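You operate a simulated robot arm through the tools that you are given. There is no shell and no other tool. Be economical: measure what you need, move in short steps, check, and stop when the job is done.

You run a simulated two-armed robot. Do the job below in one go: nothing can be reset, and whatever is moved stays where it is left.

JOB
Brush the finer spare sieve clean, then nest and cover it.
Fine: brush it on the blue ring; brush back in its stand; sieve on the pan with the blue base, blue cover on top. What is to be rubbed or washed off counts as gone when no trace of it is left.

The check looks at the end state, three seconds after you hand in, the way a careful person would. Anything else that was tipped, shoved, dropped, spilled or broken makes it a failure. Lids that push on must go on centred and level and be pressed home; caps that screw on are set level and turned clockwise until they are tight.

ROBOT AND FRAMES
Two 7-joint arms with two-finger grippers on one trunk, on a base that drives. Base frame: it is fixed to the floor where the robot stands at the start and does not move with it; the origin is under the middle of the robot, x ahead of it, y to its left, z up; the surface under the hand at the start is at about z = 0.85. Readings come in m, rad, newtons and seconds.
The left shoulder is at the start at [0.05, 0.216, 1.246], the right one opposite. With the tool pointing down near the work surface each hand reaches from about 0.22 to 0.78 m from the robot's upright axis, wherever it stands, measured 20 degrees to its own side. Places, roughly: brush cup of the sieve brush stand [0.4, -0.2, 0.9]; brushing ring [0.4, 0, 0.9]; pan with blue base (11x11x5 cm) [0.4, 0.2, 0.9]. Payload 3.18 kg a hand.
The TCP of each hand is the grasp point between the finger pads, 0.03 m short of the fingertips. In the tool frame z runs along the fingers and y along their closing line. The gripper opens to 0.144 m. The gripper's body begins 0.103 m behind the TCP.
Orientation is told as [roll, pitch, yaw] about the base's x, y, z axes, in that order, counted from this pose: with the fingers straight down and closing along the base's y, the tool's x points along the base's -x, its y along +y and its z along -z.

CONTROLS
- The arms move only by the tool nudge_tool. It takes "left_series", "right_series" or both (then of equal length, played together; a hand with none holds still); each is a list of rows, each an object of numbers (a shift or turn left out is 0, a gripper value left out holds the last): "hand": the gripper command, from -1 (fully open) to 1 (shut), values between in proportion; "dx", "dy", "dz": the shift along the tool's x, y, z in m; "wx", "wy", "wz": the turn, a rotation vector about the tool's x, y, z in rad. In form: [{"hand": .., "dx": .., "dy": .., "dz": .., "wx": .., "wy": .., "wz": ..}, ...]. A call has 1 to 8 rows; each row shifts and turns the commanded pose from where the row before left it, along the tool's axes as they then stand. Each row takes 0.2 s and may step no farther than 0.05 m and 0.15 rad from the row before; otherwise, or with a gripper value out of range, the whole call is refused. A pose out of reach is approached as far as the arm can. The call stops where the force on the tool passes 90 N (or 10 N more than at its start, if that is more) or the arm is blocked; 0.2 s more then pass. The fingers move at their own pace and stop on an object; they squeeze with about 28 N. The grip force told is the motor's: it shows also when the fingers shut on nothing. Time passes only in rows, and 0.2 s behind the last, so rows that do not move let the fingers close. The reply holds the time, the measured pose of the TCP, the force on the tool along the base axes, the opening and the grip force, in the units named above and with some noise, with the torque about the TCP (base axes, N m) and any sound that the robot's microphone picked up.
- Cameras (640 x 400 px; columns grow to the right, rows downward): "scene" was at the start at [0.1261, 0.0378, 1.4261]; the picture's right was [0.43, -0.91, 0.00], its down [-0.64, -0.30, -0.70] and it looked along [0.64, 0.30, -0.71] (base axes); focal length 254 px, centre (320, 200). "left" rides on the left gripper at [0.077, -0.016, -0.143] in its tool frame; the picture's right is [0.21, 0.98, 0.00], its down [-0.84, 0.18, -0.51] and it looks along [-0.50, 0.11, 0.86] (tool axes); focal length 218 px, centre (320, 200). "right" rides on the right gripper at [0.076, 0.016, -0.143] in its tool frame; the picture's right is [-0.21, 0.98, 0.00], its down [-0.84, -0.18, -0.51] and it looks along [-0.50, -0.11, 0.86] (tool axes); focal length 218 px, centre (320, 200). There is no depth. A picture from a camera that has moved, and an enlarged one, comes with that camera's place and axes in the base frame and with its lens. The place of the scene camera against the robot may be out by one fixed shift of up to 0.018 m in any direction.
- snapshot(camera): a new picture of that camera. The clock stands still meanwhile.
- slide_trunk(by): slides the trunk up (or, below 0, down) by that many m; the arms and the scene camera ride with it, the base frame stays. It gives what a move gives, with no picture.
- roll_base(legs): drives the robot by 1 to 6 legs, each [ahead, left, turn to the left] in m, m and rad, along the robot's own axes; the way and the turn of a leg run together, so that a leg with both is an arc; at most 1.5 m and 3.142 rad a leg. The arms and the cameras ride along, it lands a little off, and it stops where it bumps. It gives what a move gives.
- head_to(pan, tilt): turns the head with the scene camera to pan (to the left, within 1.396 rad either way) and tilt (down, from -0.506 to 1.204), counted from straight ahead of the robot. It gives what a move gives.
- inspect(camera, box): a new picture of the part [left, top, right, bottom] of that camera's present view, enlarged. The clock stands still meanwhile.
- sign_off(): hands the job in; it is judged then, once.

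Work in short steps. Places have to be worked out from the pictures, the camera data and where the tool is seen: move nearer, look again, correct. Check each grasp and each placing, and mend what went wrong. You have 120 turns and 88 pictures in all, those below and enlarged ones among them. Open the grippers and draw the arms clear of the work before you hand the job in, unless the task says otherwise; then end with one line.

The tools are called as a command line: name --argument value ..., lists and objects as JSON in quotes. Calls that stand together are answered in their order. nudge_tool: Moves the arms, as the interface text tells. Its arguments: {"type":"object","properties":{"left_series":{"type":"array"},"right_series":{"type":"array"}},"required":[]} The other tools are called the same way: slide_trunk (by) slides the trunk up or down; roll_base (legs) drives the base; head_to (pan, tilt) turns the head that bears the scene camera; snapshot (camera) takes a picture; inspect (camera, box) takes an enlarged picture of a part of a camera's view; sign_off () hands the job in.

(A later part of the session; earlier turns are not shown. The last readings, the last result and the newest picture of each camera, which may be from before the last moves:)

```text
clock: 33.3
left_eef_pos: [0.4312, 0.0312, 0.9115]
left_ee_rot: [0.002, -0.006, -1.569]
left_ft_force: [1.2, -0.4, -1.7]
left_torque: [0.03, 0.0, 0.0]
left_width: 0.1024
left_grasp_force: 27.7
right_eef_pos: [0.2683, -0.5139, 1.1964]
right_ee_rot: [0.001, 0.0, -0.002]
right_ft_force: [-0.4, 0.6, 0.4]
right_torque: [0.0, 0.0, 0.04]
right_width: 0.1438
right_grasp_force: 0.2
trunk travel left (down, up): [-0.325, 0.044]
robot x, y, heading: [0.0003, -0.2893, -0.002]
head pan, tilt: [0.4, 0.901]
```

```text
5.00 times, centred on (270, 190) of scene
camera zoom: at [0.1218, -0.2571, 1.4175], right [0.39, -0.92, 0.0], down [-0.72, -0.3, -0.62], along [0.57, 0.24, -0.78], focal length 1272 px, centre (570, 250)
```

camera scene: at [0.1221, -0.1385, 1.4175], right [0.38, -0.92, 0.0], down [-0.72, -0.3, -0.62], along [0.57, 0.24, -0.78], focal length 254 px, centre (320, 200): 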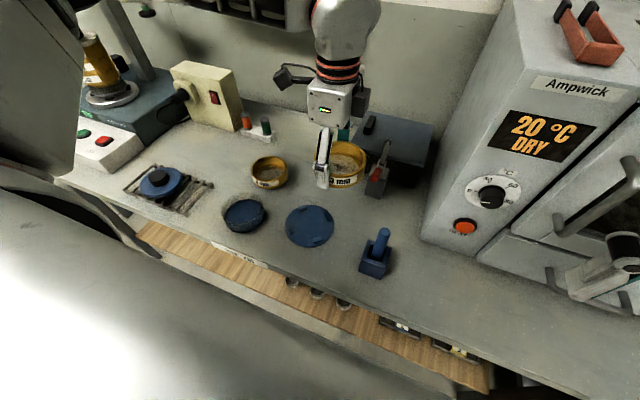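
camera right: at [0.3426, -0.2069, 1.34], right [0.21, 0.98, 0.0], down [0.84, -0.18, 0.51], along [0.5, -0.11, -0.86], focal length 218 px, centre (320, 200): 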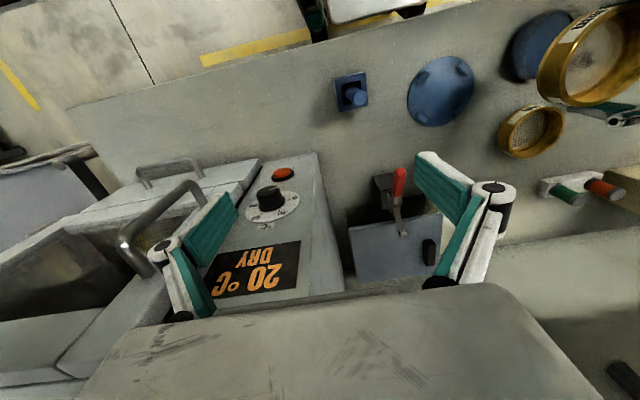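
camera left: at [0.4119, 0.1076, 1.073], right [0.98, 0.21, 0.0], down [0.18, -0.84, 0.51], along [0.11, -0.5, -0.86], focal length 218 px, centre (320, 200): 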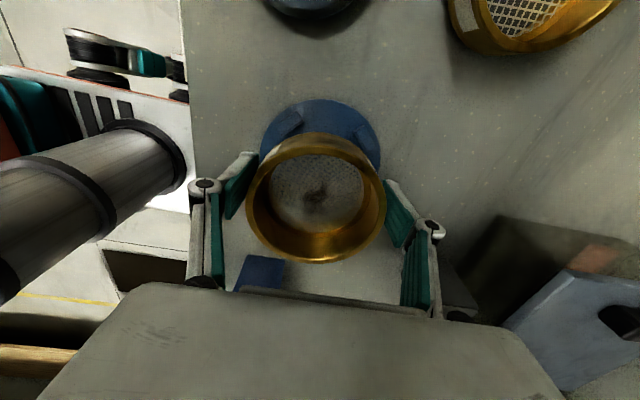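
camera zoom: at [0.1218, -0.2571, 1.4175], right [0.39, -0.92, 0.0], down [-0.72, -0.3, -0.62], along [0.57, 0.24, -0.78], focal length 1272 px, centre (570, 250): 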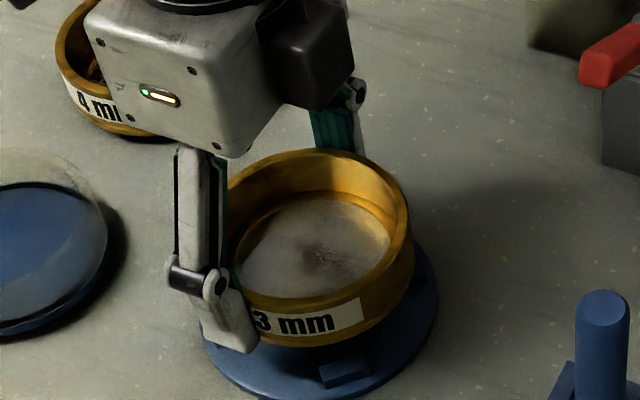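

The ring outline matches (0.430, 0.022) exactly, and the sieve centre is within about 2 mm of it. I'll apply a small correction and lower to just above the expected seat.

nudge_tool --left_series '[{"dx": 0.0015, "dy": 0.001, "dz": 0.006}, {"dz": 0.006}, {"dz": 0.004}, {"dz": 0.002}, {"dz": 0}]'

inspect --camera "scene" --box '[220, 150, 320, 230]'

```text
clock: 34.5
left_eef_pos: [0.433, 0.0325, 0.8953]
left_ee_rot: [0.0, -0.006, -1.57]
left_ft_force: [0.3, 0.3, -1.5]
left_torque: [0.05, -0.03, -0.01]
left_width: 0.1025
left_grasp_force: 27.5
right_eef_pos: [0.2686, -0.5144, 1.1983]
right_ee_rot: [0.0, 0.0, 0.0]
right_ft_force: [-0.1, 0.8, -0.1]
right_torque: [-0.01, -0.02, 0.01]
right_width: 0.1437
right_grasp_force: 0.0
trunk travel left (down, up): [-0.325, 0.044]
robot x, y, heading: [-0.0002, -0.2907, -0.004]
head pan, tilt: [0.4, 0.901]
```

```text
5.00 times, centred on (270, 190) of scene
camera zoom: at [0.1216, -0.2573, 1.4175], right [0.39, -0.92, 0.0], down [-0.72, -0.3, -0.62], along [0.57, 0.24, -0.78], focal length 1272 px, centre (570, 250)
```

zoom: 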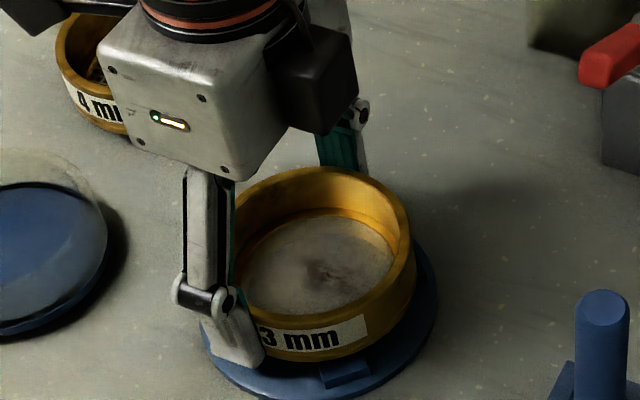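

It's still free, with the columns aligned. I'll lower in 2 mm steps looking for contact.

nudge_tool --left_series '[{"dz": 0.002}, {"dz": 0.002}, {"dz": 0}]'

nudge_tool --left_series '[{"dz": 0.002}, {"dz": 0.001}, {"dz": 0}]'

inspect --camera "scene" --box '[220, 150, 320, 230]'

```text
clock: 35.3
left_eef_pos: [0.4337, 0.0321, 0.8912]
left_ee_rot: [0.001, -0.004, -1.57]
left_ft_force: [0.1, 0.2, -1.5]
left_torque: [-0.01, 0.03, 0.01]
left_width: 0.1022
left_grasp_force: 28.1
right_eef_pos: [0.2674, -0.5141, 1.1968]
right_ee_rot: [0.0, 0.0, -0.002]
right_ft_force: [0.3, 0.7, 0.5]
right_torque: [-0.01, 0.03, -0.03]
right_width: 0.1438
right_grasp_force: 0.1
trunk travel left (down, up): [-0.325, 0.044]
robot x, y, heading: [0.0011, -0.2879, -0.004]
head pan, tilt: [0.4, 0.901]
```

```text
clock: 36.1
left_eef_pos: [0.4318, 0.0318, 0.8898]
left_ee_rot: [0.004, -0.005, -1.569]
left_ft_force: [-0.3, 4.7, 19.8]
left_torque: [-0.09, 0.04, -0.15]
left_width: 0.1027
left_grasp_force: 27.8
right_eef_pos: [0.2674, -0.5141, 1.1963]
right_ee_rot: [0.0, 0.001, -0.003]
right_ft_force: [0.8, 0.3, 0.1]
right_torque: [0.03, 0.0, -0.01]
right_width: 0.1439
right_grasp_force: 0.0
trunk travel left (down, up): [-0.325, 0.044]
robot x, y, heading: [-0.0028, -0.2882, -0.007]
head pan, tilt: [0.4, 0.901]
```

```text
5.00 times, centred on (270, 190) of scene
camera zoom: at [0.1204, -0.2576, 1.4177], right [0.39, -0.92, 0.0], down [-0.72, -0.3, -0.62], along [0.57, 0.24, -0.78], focal length 1272 px, centre (570, 250)
```

zoom: 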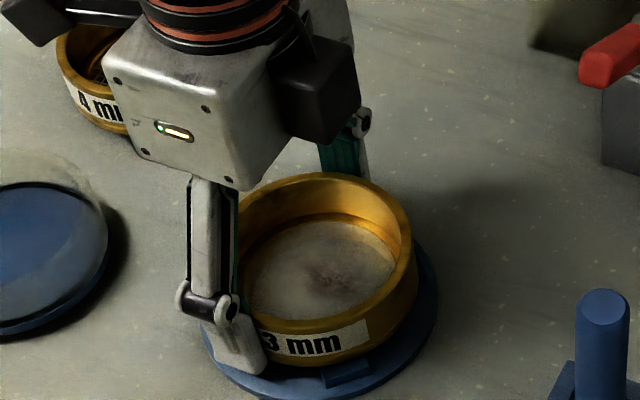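

Contact came at about the height expected for seating on the disc. I'll release gently, only a little, and look.

nudge_tool --left_series '[{"dz": -0.001}, {"hand": -0.6}, {"hand": -0.6}, {"hand": -0.6}]'

nudge_tool --left_series '[{"dz": -0.03}, {"dz": -0.03}, {"dz": -0.04}, {"dx": 0.03, "dz": -0.03}, {"dx": 0.04}, {"dx": 0}]'

inspect --camera "scene" --box '[220, 150, 320, 230]'

snapshot --camera "left"

```text
clock: 37.1
left_eef_pos: [0.4337, 0.0318, 0.89]
left_ee_rot: [0.002, -0.006, -1.57]
left_ft_force: [-0.2, 0.0, 0.3]
left_torque: [0.0, -0.02, -0.01]
left_width: 0.1153
left_grasp_force: 0.0
right_eef_pos: [0.268, -0.5151, 1.196]
right_ee_rot: [-0.001, 0.001, -0.002]
right_ft_force: [0.2, 1.1, -0.1]
right_torque: [-0.03, 0.03, 0.01]
right_width: 0.1437
right_grasp_force: 0.1
trunk travel left (down, up): [-0.325, 0.044]
robot x, y, heading: [0.0014, -0.2889, -0.006]
head pan, tilt: [0.4, 0.901]
```

```text
clock: 38.5
left_eef_pos: [0.4347, 0.1034, 1.0209]
left_ee_rot: [0.001, -0.005, -1.571]
left_ft_force: [0.4, 0.6, -0.8]
left_torque: [0.03, 0.0, -0.02]
left_width: 0.1154
left_grasp_force: 0.1
right_eef_pos: [0.269, -0.5147, 1.1964]
right_ee_rot: [0.0, 0.0, -0.004]
right_ft_force: [1.0, 0.2, 0.2]
right_torque: [0.05, -0.05, -0.01]
right_width: 0.1438
right_grasp_force: 0.0
trunk travel left (down, up): [-0.325, 0.044]
robot x, y, heading: [0.0027, -0.2882, -0.005]
head pan, tilt: [0.4, 0.901]
```

```text
5.00 times, centred on (270, 190) of scene
camera zoom: at [0.1215, -0.2581, 1.4175], right [0.39, -0.92, 0.0], down [-0.72, -0.3, -0.62], along [0.57, 0.24, -0.78], focal length 1272 px, centre (570, 250)
```

zoom: 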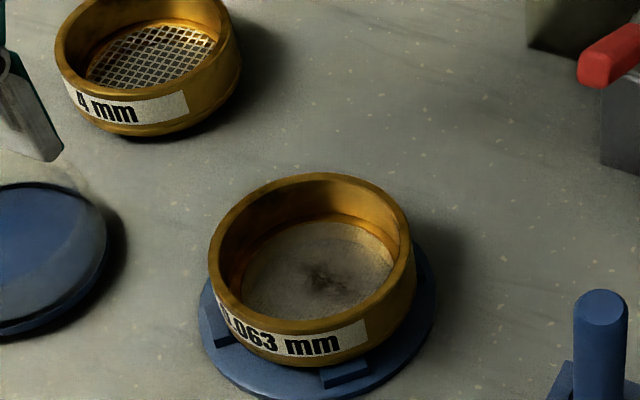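

```text
53 pictures are left
camera left: at [0.4168, 0.1815, 1.1617], right [0.98, 0.21, 0.0], down [0.18, -0.84, 0.51], along [0.11, -0.5, -0.86], focal length 218 px, centre (320, 200)
```

left: 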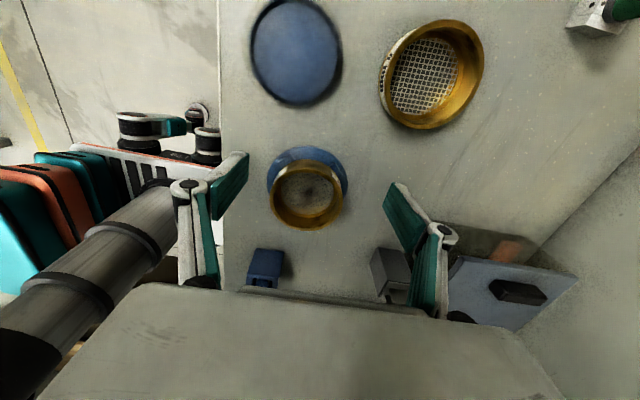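

The sieve sits level and centred between the four lugs. I'll raise the left hand and drive back left to the start so the right hand can fetch the brush.

nudge_tool --left_series '[{"dz": -0.04}, {"dz": -0.04}]'

roll_base --legs '[[0, 0.29, 0]]'

nudge_tool --right_series '[{"dx": -0.04, "dz": 0.02}, {"dx": -0.03, "dz": 0.03}, {"dx": -0.01, "dz": 0.03}, {"dx": 0.0, "dz": 0.02}, {"dx": 0}]'

snapshot --camera "right"

```text
clock: 39.1
left_eef_pos: [0.4315, 0.1066, 1.1012]
left_ee_rot: [0.002, -0.004, -1.572]
left_ft_force: [-0.1, -0.1, 0.7]
left_torque: [-0.01, -0.02, 0.01]
left_width: 0.1154
left_grasp_force: 0.0
right_eef_pos: [0.2684, -0.5134, 1.198]
right_ee_rot: [-0.002, 0.0, -0.002]
right_ft_force: [1.3, 0.2, 0.1]
right_torque: [0.01, 0.01, -0.01]
right_width: 0.1438
right_grasp_force: 0.1
trunk travel left (down, up): [-0.325, 0.044]
robot x, y, heading: [-0.0002, -0.2906, -0.007]
head pan, tilt: [0.4, 0.901]
```

```text
clock: 42.2
left_eef_pos: [0.4383, 0.39, 1.0992]
left_ee_rot: [0.002, -0.005, -1.581]
left_ft_force: [-0.3, 0.4, 0.4]
left_torque: [0.0, 0.02, -0.01]
left_width: 0.1151
left_grasp_force: 0.0
right_eef_pos: [0.2687, -0.2296, 1.1964]
right_ee_rot: [0.0, 0.0, -0.011]
right_ft_force: [0.5, -0.9, 0.1]
right_torque: [-0.02, -0.02, 0.02]
right_width: 0.1441
right_grasp_force: 0.0
trunk travel left (down, up): [-0.325, 0.044]
robot x, y, heading: [0.0005, -0.0039, -0.013]
head pan, tilt: [0.4, 0.901]
```

```text
clock: 43.4
left_eef_pos: [0.4382, 0.3901, 1.1008]
left_ee_rot: [0.001, -0.005, -1.58]
left_ft_force: [-0.3, -0.3, 0.2]
left_torque: [-0.01, 0.01, -0.02]
left_width: 0.115
left_grasp_force: 0.1
right_eef_pos: [0.3475, -0.2308, 1.0963]
right_ee_rot: [-0.001, 0.0, -0.012]
right_ft_force: [-0.4, -0.3, -0.7]
right_torque: [-0.01, 0.0, 0.03]
right_width: 0.1441
right_grasp_force: 0.0
trunk travel left (down, up): [-0.325, 0.044]
robot x, y, heading: [-0.0009, -0.0058, -0.009]
head pan, tilt: [0.4, 0.901]
```

```text
52 pictures are left
camera right: at [0.2724, -0.2138, 1.2391], right [0.22, 0.98, 0.0], down [0.84, -0.19, 0.51], along [0.5, -0.11, -0.86], focal length 218 px, centre (320, 200)
```

right: 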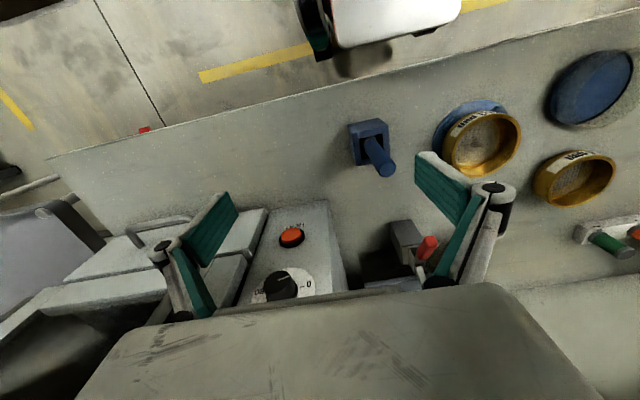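

The brush stands upright in its cup near (0.37, -0.165). I'll move the right hand above it for a second sight line.

nudge_tool --right_series '[{"dx": -0.01, "dy": 0.03}, {"dx": -0.01, "dy": 0.035}, {"dx": 0}, {"dx": 0}]'

snapshot --camera "right"

head_to --pan -0.1 --tilt 1.0

snapshot --camera "scene"

```text
clock: 44.4
left_eef_pos: [0.439, 0.3899, 1.0998]
left_ee_rot: [0.001, -0.006, -1.58]
left_ft_force: [0.2, 0.6, -0.5]
left_torque: [-0.03, 0.01, 0.03]
left_width: 0.115
left_grasp_force: 0.0
right_eef_pos: [0.3702, -0.1665, 1.0974]
right_ee_rot: [0.001, 0.0, -0.014]
right_ft_force: [0.2, -0.5, 0.0]
right_torque: [-0.03, -0.02, 0.01]
right_width: 0.144
right_grasp_force: 0.0
trunk travel left (down, up): [-0.325, 0.044]
robot x, y, heading: [-0.0027, -0.0011, -0.011]
head pan, tilt: [0.4, 0.901]
```

```text
51 pictures are left
camera right: at [0.2951, -0.1494, 1.2399], right [0.22, 0.98, 0.0], down [0.84, -0.19, 0.51], along [0.49, -0.11, -0.86], focal length 218 px, centre (320, 200)
```

right: 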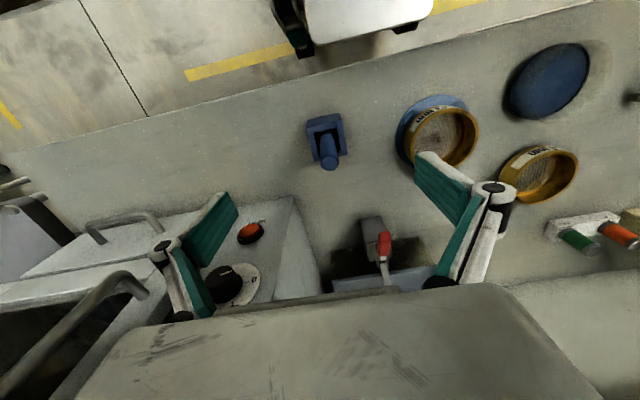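

```text
clock: 45.3
left_eef_pos: [0.439, 0.3896, 1.1012]
left_ee_rot: [0.001, -0.005, -1.58]
left_ft_force: [0.0, -0.6, -0.1]
left_torque: [-0.01, 0.02, -0.01]
left_width: 0.1153
left_grasp_force: 0.0
right_eef_pos: [0.3717, -0.1668, 1.0976]
right_ee_rot: [0.001, -0.001, -0.013]
right_ft_force: [0.6, 0.5, -0.1]
right_torque: [0.03, 0.07, 0.0]
right_width: 0.1439
right_grasp_force: 0.0
trunk travel left (down, up): [-0.325, 0.044]
robot x, y, heading: [-0.0004, -0.0032, -0.011]
head pan, tilt: [-0.099, 1.0]
```

```text
50 pictures are left
camera scene: at [0.1233, -0.0072, 1.4103], right [-0.11, -0.99, 0.0], down [-0.84, 0.09, -0.54], along [0.54, -0.06, -0.84], focal length 254 px, centre (320, 200)
```

scene: 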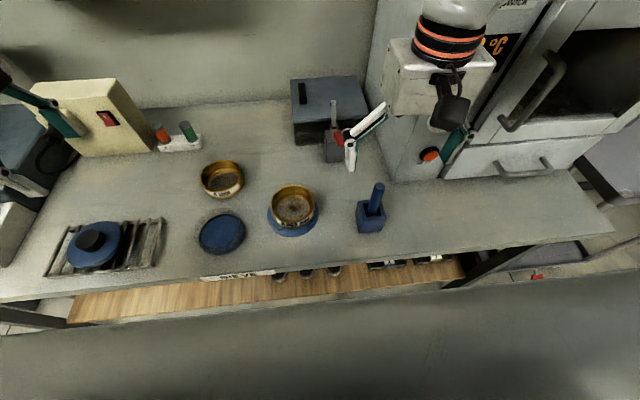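

Two sight lines give the handle top at (0.389, -0.160, 0.998), with the cup a little nearer, so it leans slightly. I'll narrow the fingers, centre over it and come down to just above it.

nudge_tool --right_series '[{"hand": -0.1, "dx": -0.014, "dy": 0.0065}, {"dx": 0, "dz": 0.03}, {"dz": 0.03}, {"dz": 0.003}, {"dz": 0}]'

snapshot --camera "right"

inspect --camera "scene" --box '[320, 130, 430, 250]'

```text
clock: 46.5
left_eef_pos: [0.4398, 0.3896, 1.1003]
left_ee_rot: [0.002, -0.005, -1.581]
left_ft_force: [-0.1, 0.0, -0.4]
left_torque: [-0.04, 0.0, 0.0]
left_width: 0.1152
left_grasp_force: 0.0
right_eef_pos: [0.3831, -0.1593, 1.0339]
right_ee_rot: [0.001, 0.0, -0.013]
right_ft_force: [-0.9, 0.2, 0.6]
right_torque: [0.0, 0.02, -0.01]
right_width: 0.0791
right_grasp_force: 0.0
trunk travel left (down, up): [-0.325, 0.044]
robot x, y, heading: [0.0035, -0.0035, -0.012]
head pan, tilt: [-0.099, 1.0]
```

```text
49 pictures are left
camera right: at [0.3077, -0.1427, 1.176], right [0.22, 0.98, 0.0], down [0.84, -0.19, 0.51], along [0.49, -0.11, -0.86], focal length 218 px, centre (320, 200)
```

right: 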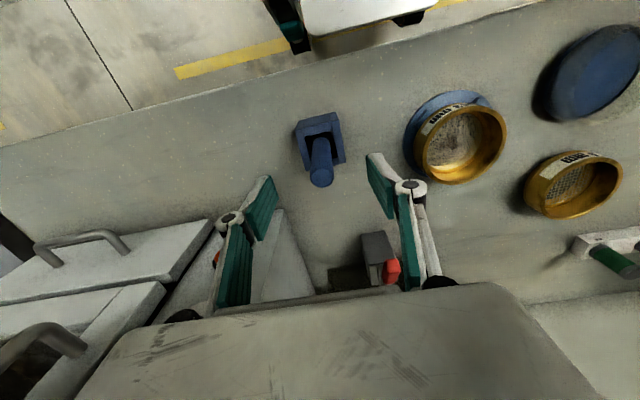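

```text
3.33 times, centred on (375, 190) of scene
camera zoom: at [0.1234, -0.0073, 1.4103], right [-0.11, -0.99, 0.0], down [-0.84, 0.09, -0.54], along [0.54, -0.06, -0.84], focal length 848 px, centre (137, 233)
```

zoom: 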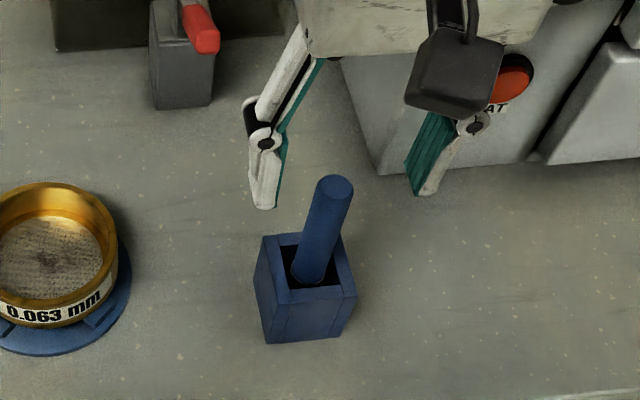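

The fingers straddle the handle. I'll lower to z≈0.965 and close.

nudge_tool --right_series '[{"dx": -0.001, "dz": 0.03}, {"dz": 0.03}, {"dz": 0.009}, {"dz": 0}, {"hand": 1}, {"hand": 1}, {"hand": 1}]'

inspect --camera "scene" --box '[320, 130, 430, 250]'

```text
clock: 48.1
left_eef_pos: [0.4392, 0.39, 1.1003]
left_ee_rot: [0.002, -0.005, -1.58]
left_ft_force: [-0.3, 1.0, -0.6]
left_torque: [-0.03, 0.01, -0.02]
left_width: 0.115
left_grasp_force: 0.0
right_eef_pos: [0.3847, -0.1595, 0.9634]
right_ee_rot: [-0.001, 0.0, -0.014]
right_ft_force: [0.1, 0.9, 0.2]
right_torque: [0.03, 0.01, 0.03]
right_width: 0.0207
right_grasp_force: 28.1
trunk travel left (down, up): [-0.325, 0.044]
robot x, y, heading: [0.0016, 0.0009, -0.008]
head pan, tilt: [-0.099, 1.0]
```

```text
3.33 times, centred on (375, 190) of scene
camera zoom: at [0.1233, -0.0073, 1.4103], right [-0.11, -0.99, 0.0], down [-0.84, 0.09, -0.54], along [0.54, -0.06, -0.84], focal length 848 px, centre (137, 233)
```

zoom: 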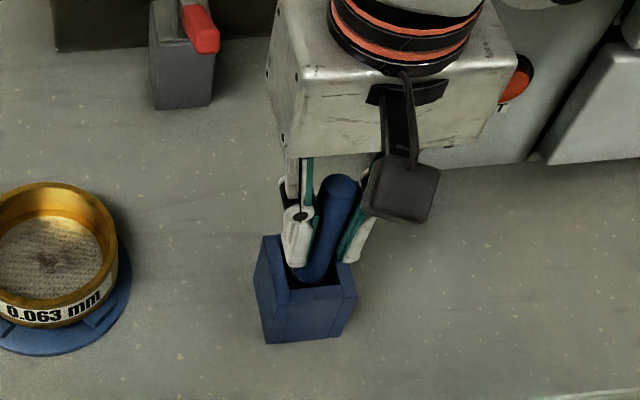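

The handle, 21 mm across, is gripped; I note the pose (0.385, -0.160, 0.963) for returning it. Lifting straight up.

nudge_tool --right_series '[{"dz": -0.02}, {"dz": -0.03}, {"dz": -0.03}, {"dz": -0.03}, {"dz": -0.02}, {"dz": 0}]'

inspect --camera "scene" --box '[250, 100, 430, 250]'

snapshot --camera "right"

```text
clock: 49.5
left_eef_pos: [0.4375, 0.391, 1.1003]
left_ee_rot: [0.002, -0.005, -1.58]
left_ft_force: [0.1, -0.3, 0.1]
left_torque: [0.04, -0.01, -0.03]
left_width: 0.1155
left_grasp_force: 0.1
right_eef_pos: [0.3846, -0.1599, 1.0949]
right_ee_rot: [0.001, 0.001, -0.013]
right_ft_force: [0.0, -0.5, 0.0]
right_torque: [-0.01, 0.02, -0.03]
right_width: 0.0205
right_grasp_force: 27.9
trunk travel left (down, up): [-0.325, 0.044]
robot x, y, heading: [0.0001, 0.0005, -0.011]
head pan, tilt: [-0.099, 1.0]
```

```text
2.67 times, centred on (340, 175) of scene
camera zoom: at [0.1234, -0.0073, 1.4102], right [-0.11, -0.99, 0.0], down [-0.84, 0.09, -0.54], along [0.54, -0.06, -0.84], focal length 678 px, centre (267, 267)
```

zoom: 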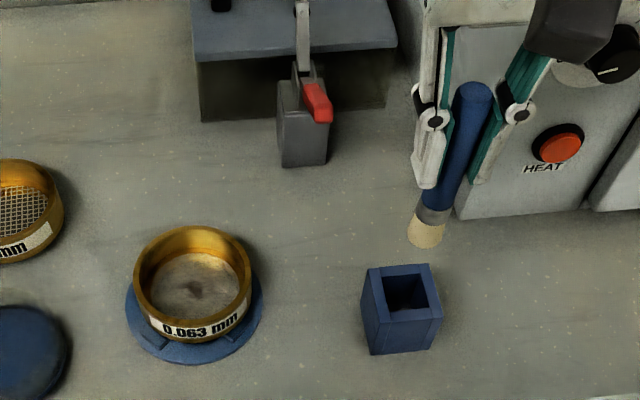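

```text
45 pictures are left
camera right: at [0.309, -0.1428, 1.2373], right [0.22, 0.98, 0.0], down [0.84, -0.19, 0.51], along [0.49, -0.11, -0.86], focal length 218 px, centre (320, 200)
```

right: 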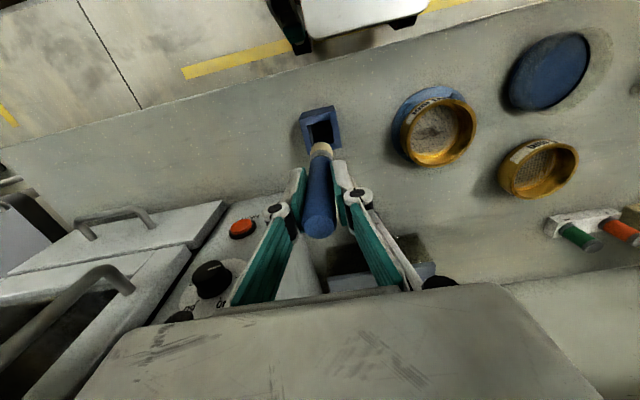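

The brush is held, with bristles about 0.105 m below the TCP. I'll carry it over the sieve centre at about (0.430, 0.021), with the tip still well above the rim.

nudge_tool --right_series '[{"dx": -0.012, "dy": 0.045}, {"dx": -0.012, "dy": 0.045}, {"dx": -0.012, "dy": 0.045}, {"dx": -0.012, "dy": 0.045}, {"dz": 0.03}, {"dz": 0}]'

snapshot --camera "right"

inspect --camera "scene" --box '[230, 100, 370, 250]'

```text
clock: 50.9
left_eef_pos: [0.4377, 0.3913, 1.1002]
left_ee_rot: [0.001, -0.005, -1.58]
left_ft_force: [0.0, -0.1, -0.3]
left_torque: [0.0, -0.04, 0.01]
left_width: 0.1153
left_grasp_force: 0.0
right_eef_pos: [0.4344, 0.023, 1.0642]
right_ee_rot: [0.0, -0.001, -0.011]
right_ft_force: [-0.1, -0.4, -0.9]
right_torque: [-0.04, -0.02, -0.02]
right_width: 0.0208
right_grasp_force: 28.1
trunk travel left (down, up): [-0.325, 0.044]
robot x, y, heading: [0.0005, -0.0021, -0.008]
head pan, tilt: [-0.099, 1.0]
```

```text
44 pictures are left
camera right: at [0.3581, 0.0399, 1.2066], right [0.22, 0.98, 0.0], down [0.84, -0.19, 0.51], along [0.5, -0.11, -0.86], focal length 218 px, centre (320, 200)
```

right: 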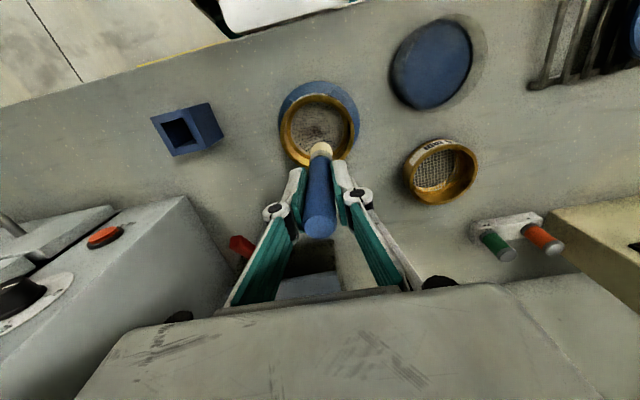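

```text
2.67 times, centred on (300, 175) of scene
camera zoom: at [0.1229, -0.0063, 1.4103], right [-0.11, -0.99, 0.0], down [-0.84, 0.09, -0.54], along [0.54, -0.06, -0.84], focal length 678 px, centre (373, 267)
```

zoom: 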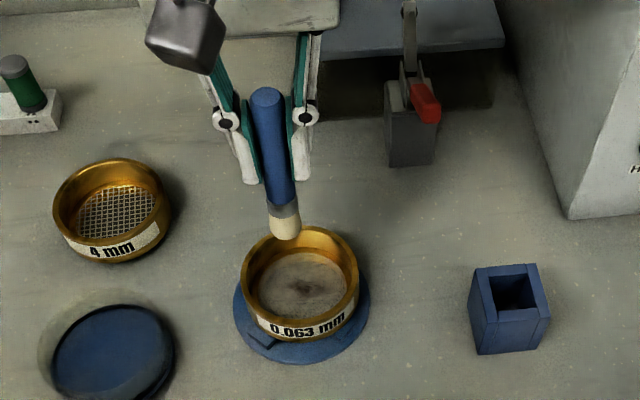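

The brush tip is over the sieve in both views. I'll lower into it in steps, watching the force.

nudge_tool --right_series '[{"dz": 0.025}, {"dz": 0.025}, {"dz": 0.01}, {"dz": 0.01}, {"dz": 0}]'

inspect --camera "scene" --box '[250, 140, 350, 250]'

```text
clock: 52.1
left_eef_pos: [0.4392, 0.3892, 1.1009]
left_ee_rot: [0.003, -0.005, -1.578]
left_ft_force: [0.8, -0.6, 0.4]
left_torque: [-0.01, 0.02, -0.01]
left_width: 0.1153
left_grasp_force: 0.0
right_eef_pos: [0.4337, 0.0212, 0.9951]
right_ee_rot: [0.001, 0.001, -0.012]
right_ft_force: [-0.4, 0.3, -1.0]
right_torque: [0.02, 0.0, -0.01]
right_width: 0.0208
right_grasp_force: 28.3
trunk travel left (down, up): [-0.325, 0.044]
robot x, y, heading: [-0.0007, -0.0027, -0.011]
head pan, tilt: [-0.099, 1.0]
```

```text
3.64 times, centred on (300, 195) of scene
camera zoom: at [0.1232, -0.0074, 1.4103], right [-0.11, -0.99, 0.0], down [-0.84, 0.09, -0.54], along [0.54, -0.06, -0.84], focal length 925 px, centre (393, 218)
```

zoom: 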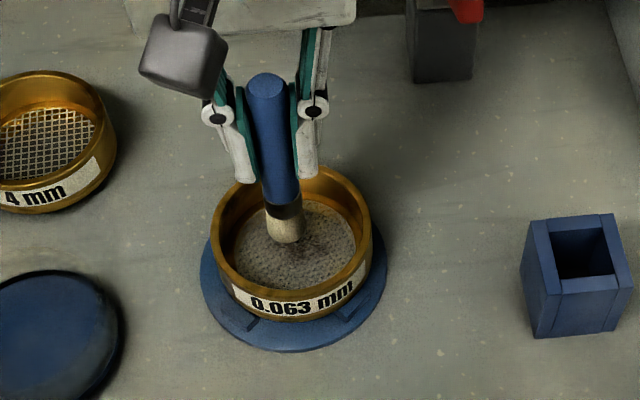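

The bristles are inside the sieve just above the mesh. I'll lower by 3 mm at a time until there is contact.

nudge_tool --right_series '[{"dz": 0.003}, {"dz": 0.003}, {"dz": 0.003}, {"dz": 0}]'

nudge_tool --right_series '[{"dz": 0.003}, {"dz": 0.002}, {"dz": 0}]'

inspect --camera "scene" --box '[250, 140, 350, 250]'

```text
clock: 53.1
left_eef_pos: [0.4376, 0.3905, 1.1005]
left_ee_rot: [0.003, -0.006, -1.581]
left_ft_force: [0.3, 0.1, -0.5]
left_torque: [0.03, 0.01, 0.01]
left_width: 0.1152
left_grasp_force: 0.0
right_eef_pos: [0.4342, 0.021, 0.9859]
right_ee_rot: [0.0, 0.001, -0.013]
right_ft_force: [-0.1, -0.2, 0.1]
right_torque: [0.01, -0.03, 0.02]
right_width: 0.0206
right_grasp_force: 27.9
trunk travel left (down, up): [-0.325, 0.044]
robot x, y, heading: [0.0007, 0.0011, -0.013]
head pan, tilt: [-0.099, 1.0]
```

```text
clock: 53.9
left_eef_pos: [0.439, 0.3909, 1.1]
left_ee_rot: [0.002, -0.006, -1.579]
left_ft_force: [-0.2, 0.3, -0.4]
left_torque: [0.0, 0.01, 0.01]
left_width: 0.1152
left_grasp_force: 0.0
right_eef_pos: [0.4334, 0.0204, 0.9809]
right_ee_rot: [0.0, 0.001, -0.013]
right_ft_force: [0.1, 0.5, -0.1]
right_torque: [0.01, 0.04, -0.01]
right_width: 0.0207
right_grasp_force: 28.1
trunk travel left (down, up): [-0.325, 0.044]
robot x, y, heading: [0.0028, -0.0028, -0.015]
head pan, tilt: [-0.099, 1.0]
```

```text
3.64 times, centred on (300, 195) of scene
camera zoom: at [0.1232, -0.0073, 1.4103], right [-0.11, -0.99, 0.0], down [-0.84, 0.09, -0.54], along [0.54, -0.06, -0.84], focal length 925 px, centre (393, 218)
```

zoom: 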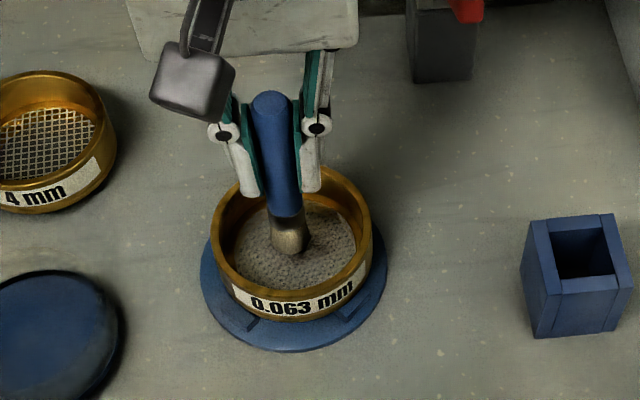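

There's no contact force yet. Going on down by 2 mm steps.

nudge_tool --right_series '[{"dz": 0.002}, {"dz": 0.002}, {"dz": 0}]'

nudge_tool --right_series '[{"dz": 0.002}, {"dz": 0.002}, {"dz": 0}]'

inspect --camera "scene" --box '[250, 140, 350, 250]'

```text
clock: 54.7
left_eef_pos: [0.4383, 0.39, 1.101]
left_ee_rot: [0.001, -0.005, -1.579]
left_ft_force: [0.0, -0.4, 0.8]
left_torque: [0.02, 0.01, 0.04]
left_width: 0.1154
left_grasp_force: 0.1
right_eef_pos: [0.4336, 0.0194, 0.9762]
right_ee_rot: [0.0, 0.0, -0.012]
right_ft_force: [-0.3, 0.4, -1.0]
right_torque: [0.03, 0.01, -0.03]
right_width: 0.0208
right_grasp_force: 27.8
trunk travel left (down, up): [-0.325, 0.044]
robot x, y, heading: [-0.0028, -0.0047, -0.013]
head pan, tilt: [-0.099, 1.0]
```

```text
clock: 55.5
left_eef_pos: [0.4372, 0.3897, 1.1008]
left_ee_rot: [0.003, -0.005, -1.579]
left_ft_force: [-0.7, 0.0, -0.1]
left_torque: [0.0, -0.03, -0.01]
left_width: 0.1155
left_grasp_force: 0.0
right_eef_pos: [0.4341, 0.0205, 0.9737]
right_ee_rot: [0.001, -0.002, -0.012]
right_ft_force: [0.2, -0.7, 17.7]
right_torque: [-0.07, 0.02, -0.02]
right_width: 0.0208
right_grasp_force: 27.8
trunk travel left (down, up): [-0.325, 0.044]
robot x, y, heading: [0.0022, -0.0061, -0.009]
head pan, tilt: [-0.099, 1.0]
```

```text
3.64 times, centred on (300, 195) of scene
camera zoom: at [0.1221, -0.0074, 1.4105], right [-0.11, -0.99, 0.0], down [-0.84, 0.09, -0.54], along [0.54, -0.06, -0.84], focal length 925 px, centre (393, 218)
```

zoom: 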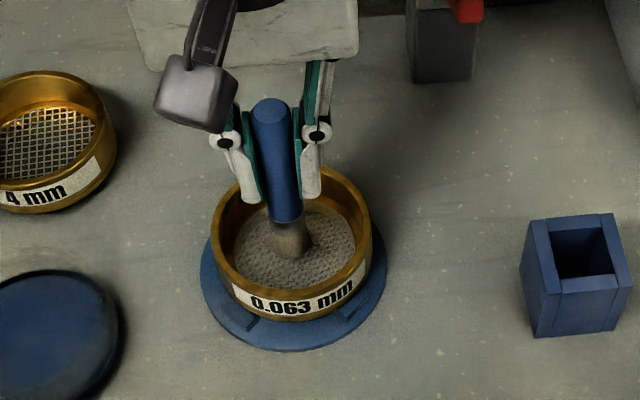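

Contact at z≈0.974 with 18 N. I'll ease off by 1 mm and make brushing strokes across x and y.

nudge_tool --right_series '[{"dz": -0.001}, {"dx": 0.015}, {"dx": -0.015}, {"dx": -0.015}, {"dx": 0.015}, {"dy": 0.015}, {"dy": -0.03}, {"dy": 0.015}]'

nudge_tool --right_series '[{"dx": 0.012, "dy": 0.012}, {"dx": -0.012, "dy": 0.006}, {"dx": -0.012, "dy": -0.006}, {"dx": -0.006, "dy": -0.012}, {"dx": 0.006, "dy": -0.012}, {"dx": 0.012, "dy": -0.006}, {"dx": 0.012, "dy": 0.006}, {"dx": -0.012, "dy": 0.012}]'

inspect --camera "scene" --box '[250, 140, 350, 250]'

```text
clock: 57.3
left_eef_pos: [0.4384, 0.3903, 1.1004]
left_ee_rot: [0.001, -0.005, -1.58]
left_ft_force: [-1.2, 0.9, 0.0]
left_torque: [-0.06, -0.02, 0.0]
left_width: 0.1152
left_grasp_force: 0.0
right_eef_pos: [0.4327, 0.0193, 0.9714]
right_ee_rot: [-0.003, 0.002, -0.01]
right_ft_force: [1.5, -4.3, 7.9]
right_torque: [-0.75, -0.18, 0.02]
right_width: 0.0205
right_grasp_force: 28.5
trunk travel left (down, up): [-0.325, 0.044]
robot x, y, heading: [-0.0013, -0.0045, -0.013]
head pan, tilt: [-0.099, 1.0]
```

```text
clock: 59.1
left_eef_pos: [0.438, 0.3899, 1.1007]
left_ee_rot: [0.001, -0.006, -1.581]
left_ft_force: [0.1, 0.5, 0.6]
left_torque: [-0.01, 0.02, 0.0]
left_width: 0.1151
left_grasp_force: 0.0
right_eef_pos: [0.4316, 0.0208, 0.9732]
right_ee_rot: [-0.001, 0.001, -0.013]
right_ft_force: [-3.1, -2.8, 4.4]
right_torque: [-0.37, 0.26, -0.02]
right_width: 0.0208
right_grasp_force: 28.0
trunk travel left (down, up): [-0.325, 0.044]
robot x, y, heading: [0.0005, -0.0021, -0.017]
head pan, tilt: [-0.099, 1.0]
```

```text
3.64 times, centred on (300, 195) of scene
camera zoom: at [0.1229, -0.007, 1.4103], right [-0.11, -0.99, 0.0], down [-0.84, 0.09, -0.54], along [0.54, -0.06, -0.84], focal length 925 px, centre (393, 218)
```

zoom: 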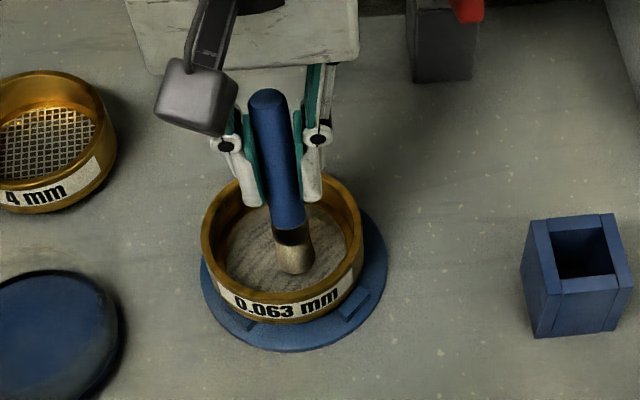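

The sieve has shifted a few mm towards +y. I'll lift the brush out to see whether it's still seated and how clean the mesh is.

nudge_tool --right_series '[{"dz": -0.03}, {"dz": -0.04}, {"dy": -0.045}, {"dy": -0.045}]'

inspect --camera "scene" --box '[245, 150, 345, 250]'

inspect --camera "right" --box '[260, 40, 460, 240]'

```text
clock: 60.1
left_eef_pos: [0.4379, 0.3894, 1.101]
left_ee_rot: [0.004, -0.005, -1.58]
left_ft_force: [0.7, -0.3, -0.4]
left_torque: [0.0, -0.02, 0.03]
left_width: 0.1155
left_grasp_force: 0.0
right_eef_pos: [0.4309, -0.0726, 1.0437]
right_ee_rot: [0.001, -0.001, -0.01]
right_ft_force: [0.7, -0.4, 0.1]
right_torque: [0.0, -0.01, 0.01]
right_width: 0.0205
right_grasp_force: 27.7
trunk travel left (down, up): [-0.325, 0.044]
robot x, y, heading: [-0.0004, -0.0038, -0.012]
head pan, tilt: [-0.099, 1.0]
```

```text
4.00 times, centred on (295, 200) of scene
camera zoom: at [0.1226, -0.0084, 1.4103], right [-0.11, -0.99, 0.0], down [-0.84, 0.09, -0.54], along [0.54, -0.06, -0.84], focal length 1018 px, centre (420, 200)
```

zoom: 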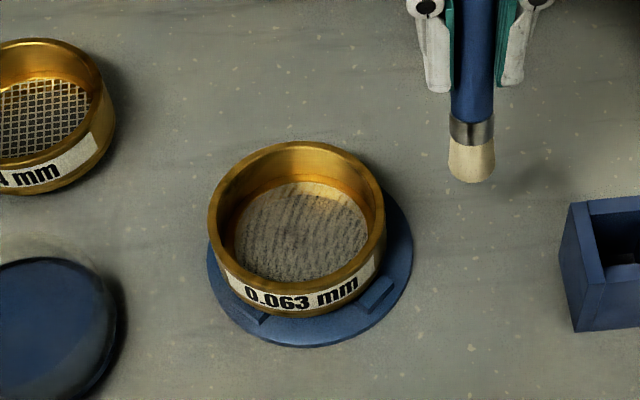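

```text
2.00 times, centred on (360, 140) of right
camera zoom: at [0.3551, -0.0565, 1.1856], right [0.22, 0.98, 0.0], down [0.84, -0.19, 0.51], along [0.5, -0.11, -0.86], focal length 436 px, centre (240, 320)
```

zoom: 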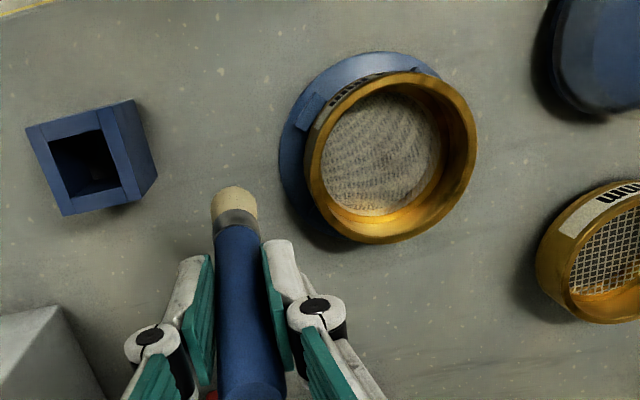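

The mesh looks far cleaner, though the sieve has slid several mm towards +y, perhaps onto the lugs. I'll zoom in to check for traces.

inspect --camera "scene" --box '[272, 180, 317, 230]'

inspect --camera "right" --box '[340, 55, 430, 155]'

```text
8.00 times, centred on (294, 205) of scene
camera zoom: at [0.1226, -0.0084, 1.4103], right [-0.11, -0.99, 0.0], down [-0.84, 0.09, -0.54], along [0.54, -0.06, -0.84], focal length 2035 px, centre (524, 160)
```

zoom: 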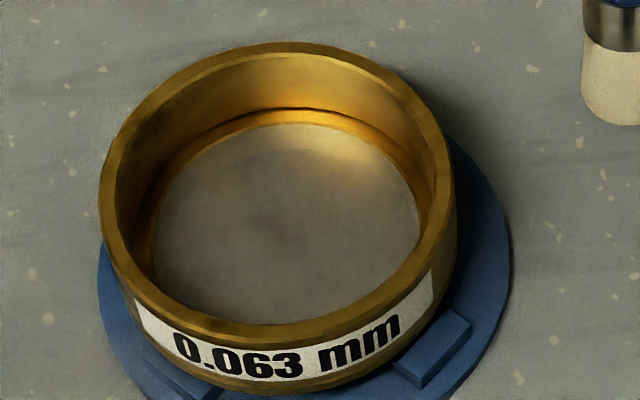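

```text
4.00 times, centred on (385, 105) of right
camera zoom: at [0.3551, -0.0565, 1.1856], right [0.22, 0.98, 0.0], down [0.84, -0.19, 0.51], along [0.5, -0.11, -0.86], focal length 873 px, centre (60, 580)
```

zoom: 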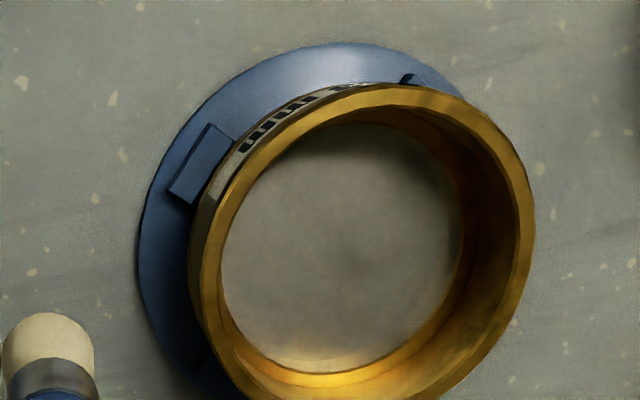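

A faint smudge remains, so more brushing is needed. The bristle tip now trails the TCP by about 13 mm in -x, so I'll aim the TCP at (0.443, 0.027). I'll stroke along y only, since the pads hold the brush stiff that way.

nudge_tool --right_series '[{"dx": -0.006, "dy": 0.0495}, {"dx": -0.006, "dy": 0.0495}, {"dz": 0.03}, {"dz": 0.03}, {"dz": 0.007}, {"dz": 0}]'

nudge_tool --right_series '[{"dz": 0.0015}, {"dz": 0}]'

inspect --camera "scene" --box '[260, 160, 330, 240]'

```text
clock: 61.5
left_eef_pos: [0.4389, 0.3893, 1.1]
left_ee_rot: [0.002, -0.005, -1.58]
left_ft_force: [0.0, -0.3, 1.1]
left_torque: [0.02, 0.01, 0.02]
left_width: 0.1151
left_grasp_force: 0.0
right_eef_pos: [0.4462, 0.0291, 0.9759]
right_ee_rot: [-0.001, 0.001, -0.013]
right_ft_force: [-0.4, 0.7, 0.1]
right_torque: [0.03, -0.05, -0.01]
right_width: 0.0205
right_grasp_force: 27.9
trunk travel left (down, up): [-0.325, 0.044]
robot x, y, heading: [0.001, -0.0006, -0.014]
head pan, tilt: [-0.099, 1.0]
```

```text
clock: 62.1
left_eef_pos: [0.4385, 0.3894, 1.101]
left_ee_rot: [0.002, -0.005, -1.579]
left_ft_force: [-0.6, -0.6, -0.3]
left_torque: [0.01, 0.03, 0.01]
left_width: 0.1149
left_grasp_force: 0.1
right_eef_pos: [0.4467, 0.0297, 0.9752]
right_ee_rot: [0.0, 0.0, -0.011]
right_ft_force: [0.1, -0.2, -0.3]
right_torque: [-0.01, -0.02, 0.0]
right_width: 0.0208
right_grasp_force: 28.1
trunk travel left (down, up): [-0.325, 0.044]
robot x, y, heading: [0.0021, -0.0045, -0.009]
head pan, tilt: [-0.099, 1.0]
```

```text
5.00 times, centred on (295, 200) of scene
camera zoom: at [0.1232, -0.0073, 1.4103], right [-0.11, -0.99, 0.0], down [-0.84, 0.09, -0.54], along [0.54, -0.06, -0.84], focal length 1272 px, centre (445, 200)
```

zoom: 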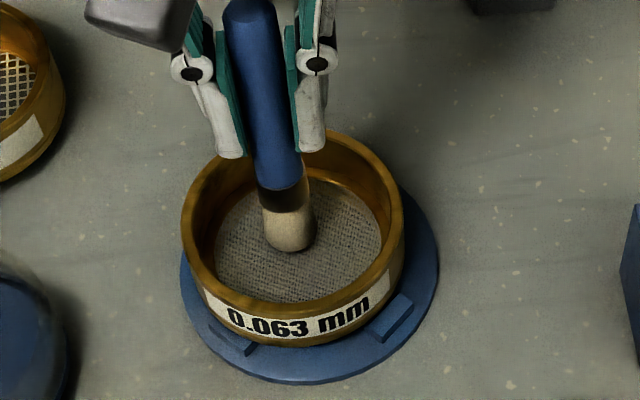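

The tip is at mid mesh and the sieve sits between the lugs. I'll lower 2 mm into contact and stroke in y.

nudge_tool --right_series '[{"dz": 0.002}, {"dy": 0.016}, {"dy": -0.032}, {"dy": 0.032}, {"dy": -0.032}, {"dy": 0.016}]'

nudge_tool --right_series '[{"dz": 0.001}, {"dy": 0.016}, {"dx": 0.004, "dy": -0.032}, {"dy": 0.032}, {"dx": 0.004, "dy": -0.032}, {"dy": 0.032}, {"dx": 0.004, "dy": -0.03}, {"dy": 0.014}]'

```text
clock: 63.5
left_eef_pos: [0.4388, 0.3921, 1.0988]
left_ee_rot: [0.0, -0.009, -1.579]
left_ft_force: [0.7, 0.3, -0.1]
left_torque: [-0.07, 0.02, 0.0]
left_width: 0.1152
left_grasp_force: 0.1
right_eef_pos: [0.4486, 0.0304, 0.9732]
right_ee_rot: [-0.002, 0.0, -0.013]
right_ft_force: [0.9, -3.4, 5.1]
right_torque: [-0.54, -0.07, -0.01]
right_width: 0.0207
right_grasp_force: 27.8
trunk travel left (down, up): [-0.325, 0.044]
robot x, y, heading: [-0.0002, -0.0047, -0.014]
head pan, tilt: [-0.099, 1.0]
```

```text
clock: 65.3
left_eef_pos: [0.4378, 0.3928, 1.0991]
left_ee_rot: [0.002, -0.007, -1.58]
left_ft_force: [0.6, 0.8, -0.6]
left_torque: [-0.1, -0.01, 0.0]
left_width: 0.1151
left_grasp_force: 0.2
right_eef_pos: [0.4367, 0.0277, 0.9723]
right_ee_rot: [-0.004, -0.002, -0.013]
right_ft_force: [1.7, -7.5, 9.9]
right_torque: [-0.85, -0.25, -0.05]
right_width: 0.0208
right_grasp_force: 27.5
trunk travel left (down, up): [-0.325, 0.044]
robot x, y, heading: [0.0004, -0.0032, -0.018]
head pan, tilt: [-0.099, 1.0]
```

Good contact force, 5–10 N. I'll sweep back across the centre and the far side with more y strokes.

nudge_tool --right_series '[{"dx": -0.005, "dy": 0.016}, {"dx": -0.003, "dy": -0.032}, {"dx": -0.003, "dy": 0.032}, {"dx": -0.004, "dy": -0.032}, {"dx": -0.004, "dy": 0.032}, {"dx": -0.004, "dy": -0.03}, {"dy": 0.03}, {"dx": 0.008, "dy": -0.016}]'

nudge_tool --right_series '[{"dx": 0.005, "dy": 0.016}, {"dx": 0.002, "dy": -0.034}, {"dx": 0.002, "dy": 0.034}, {"dy": -0.034}, {"dx": 0.002, "dy": 0.034}, {"dx": 0.002, "dy": -0.034}, {"dy": 0.034}, {"dy": -0.016}]'

nudge_tool --right_series '[{"dz": -0.03}, {"dz": -0.04}, {"dy": -0.045}, {"dy": -0.045}]'

inspect --camera "right" --box '[340, 55, 440, 165]'

inspect --camera "scene" --box '[265, 175, 325, 235]'

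```text
clock: 67.1
left_eef_pos: [0.4387, 0.3885, 1.1018]
left_ee_rot: [0.001, -0.005, -1.582]
left_ft_force: [-0.8, -0.2, -0.5]
left_torque: [0.07, -0.01, 0.02]
left_width: 0.1153
left_grasp_force: 0.0
right_eef_pos: [0.4494, 0.0279, 0.9723]
right_ee_rot: [0.003, -0.001, -0.009]
right_ft_force: [1.0, 2.5, 6.7]
right_torque: [0.61, -0.18, 0.0]
right_width: 0.0209
right_grasp_force: 28.1
trunk travel left (down, up): [-0.325, 0.044]
robot x, y, heading: [0.0047, -0.0021, -0.007]
head pan, tilt: [-0.099, 1.0]
```

```text
clock: 68.9
left_eef_pos: [0.439, 0.3869, 1.1029]
left_ee_rot: [0.002, -0.002, -1.58]
left_ft_force: [1.4, -1.1, 1.6]
left_torque: [0.06, -0.01, 0.01]
left_width: 0.115
left_grasp_force: 0.1
right_eef_pos: [0.4354, 0.0266, 0.9717]
right_ee_rot: [0.004, 0.002, -0.011]
right_ft_force: [0.1, -0.2, -0.5]
right_torque: [0.08, 0.01, 0.06]
right_width: 0.0207
right_grasp_force: 27.4
trunk travel left (down, up): [-0.325, 0.044]
robot x, y, heading: [0.0012, -0.0004, -0.013]
head pan, tilt: [-0.099, 1.0]
```

```text
clock: 69.9
left_eef_pos: [0.4371, 0.3895, 1.1015]
left_ee_rot: [0.001, -0.004, -1.579]
left_ft_force: [0.1, 0.2, -0.2]
left_torque: [0.0, -0.01, -0.02]
left_width: 0.1151
left_grasp_force: 0.0
right_eef_pos: [0.4355, -0.0644, 1.0426]
right_ee_rot: [0.001, -0.001, -0.012]
right_ft_force: [-0.1, -0.7, -0.4]
right_torque: [0.04, -0.01, 0.02]
right_width: 0.0207
right_grasp_force: 28.6
trunk travel left (down, up): [-0.325, 0.044]
robot x, y, heading: [0.0004, 0.0002, -0.019]
head pan, tilt: [-0.099, 1.0]
```

```text
3.64 times, centred on (390, 110) of right
camera zoom: at [0.3585, -0.0468, 1.1865], right [0.22, 0.98, 0.0], down [0.84, -0.19, 0.51], along [0.49, -0.11, -0.86], focal length 794 px, centre (66, 527)
```

zoom: 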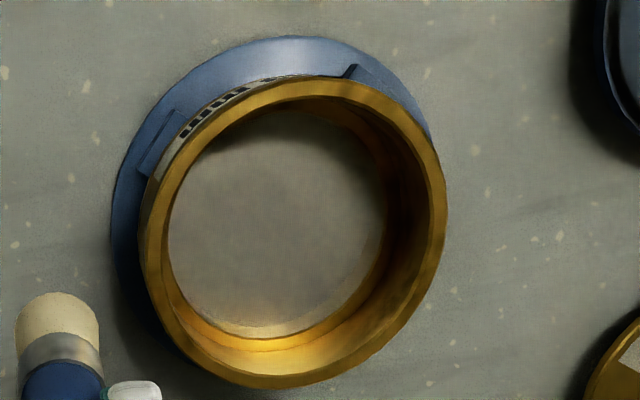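

```text
6.67 times, centred on (295, 205) of scene
camera zoom: at [0.1227, -0.0086, 1.4103], right [-0.11, -0.99, 0.0], down [-0.84, 0.09, -0.54], along [0.54, -0.06, -0.84], focal length 1696 px, centre (487, 167)
```

zoom: 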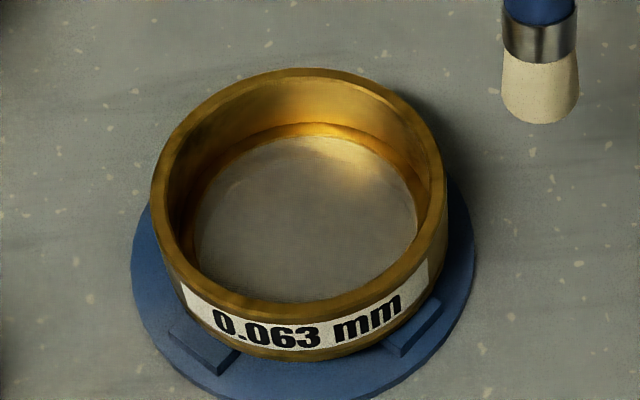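

The mesh looks uniform now, but the last strokes had lost contact (no force). I'll make one more, slightly lower pass for certainty.

nudge_tool --right_series '[{"dx": -0.004, "dy": 0.045}, {"dx": -0.0035, "dy": 0.0435}, {"dz": 0.03}, {"dz": 0.03}, {"dz": 0.01}, {"dz": 0.0015}, {"dz": 0}]'

nudge_tool --right_series '[{"dz": 0.001, "dy": 0.008}, {"dx": -0.007, "dy": 0.01}, {"dx": -0.006, "dy": -0.036}, {"dx": 0.004, "dy": 0.036}, {"dx": 0.004, "dy": -0.038}, {"dx": 0.004, "dy": 0.038}, {"dx": 0.004, "dy": -0.038}, {"dy": 0.02}]'

```text
clock: 71.5
left_eef_pos: [0.4359, 0.3908, 1.1014]
left_ee_rot: [0.003, -0.004, -1.579]
left_ft_force: [-0.7, 0.0, 0.0]
left_torque: [-0.01, 0.02, -0.01]
left_width: 0.1153
left_grasp_force: 0.0
right_eef_pos: [0.4433, 0.0282, 0.9697]
right_ee_rot: [0.0, -0.003, -0.012]
right_ft_force: [-1.1, 0.8, 18.8]
right_torque: [0.0, 0.05, 0.01]
right_width: 0.0206
right_grasp_force: 28.5
trunk travel left (down, up): [-0.325, 0.044]
robot x, y, heading: [0.0026, -0.0025, -0.01]
head pan, tilt: [-0.099, 1.0]
```

```text
clock: 73.3
left_eef_pos: [0.4384, 0.3932, 1.0993]
left_ee_rot: [0.001, -0.008, -1.578]
left_ft_force: [0.0, 1.5, -0.9]
left_torque: [-0.08, -0.01, -0.01]
left_width: 0.1153
left_grasp_force: 0.2
right_eef_pos: [0.441, 0.0309, 0.9701]
right_ee_rot: [-0.003, 0.001, -0.011]
right_ft_force: [0.5, 0.9, -0.7]
right_torque: [-0.12, 0.0, 0.0]
right_width: 0.0207
right_grasp_force: 28.4
trunk travel left (down, up): [-0.325, 0.044]
robot x, y, heading: [0.0017, -0.0022, -0.011]
head pan, tilt: [-0.099, 1.0]
```

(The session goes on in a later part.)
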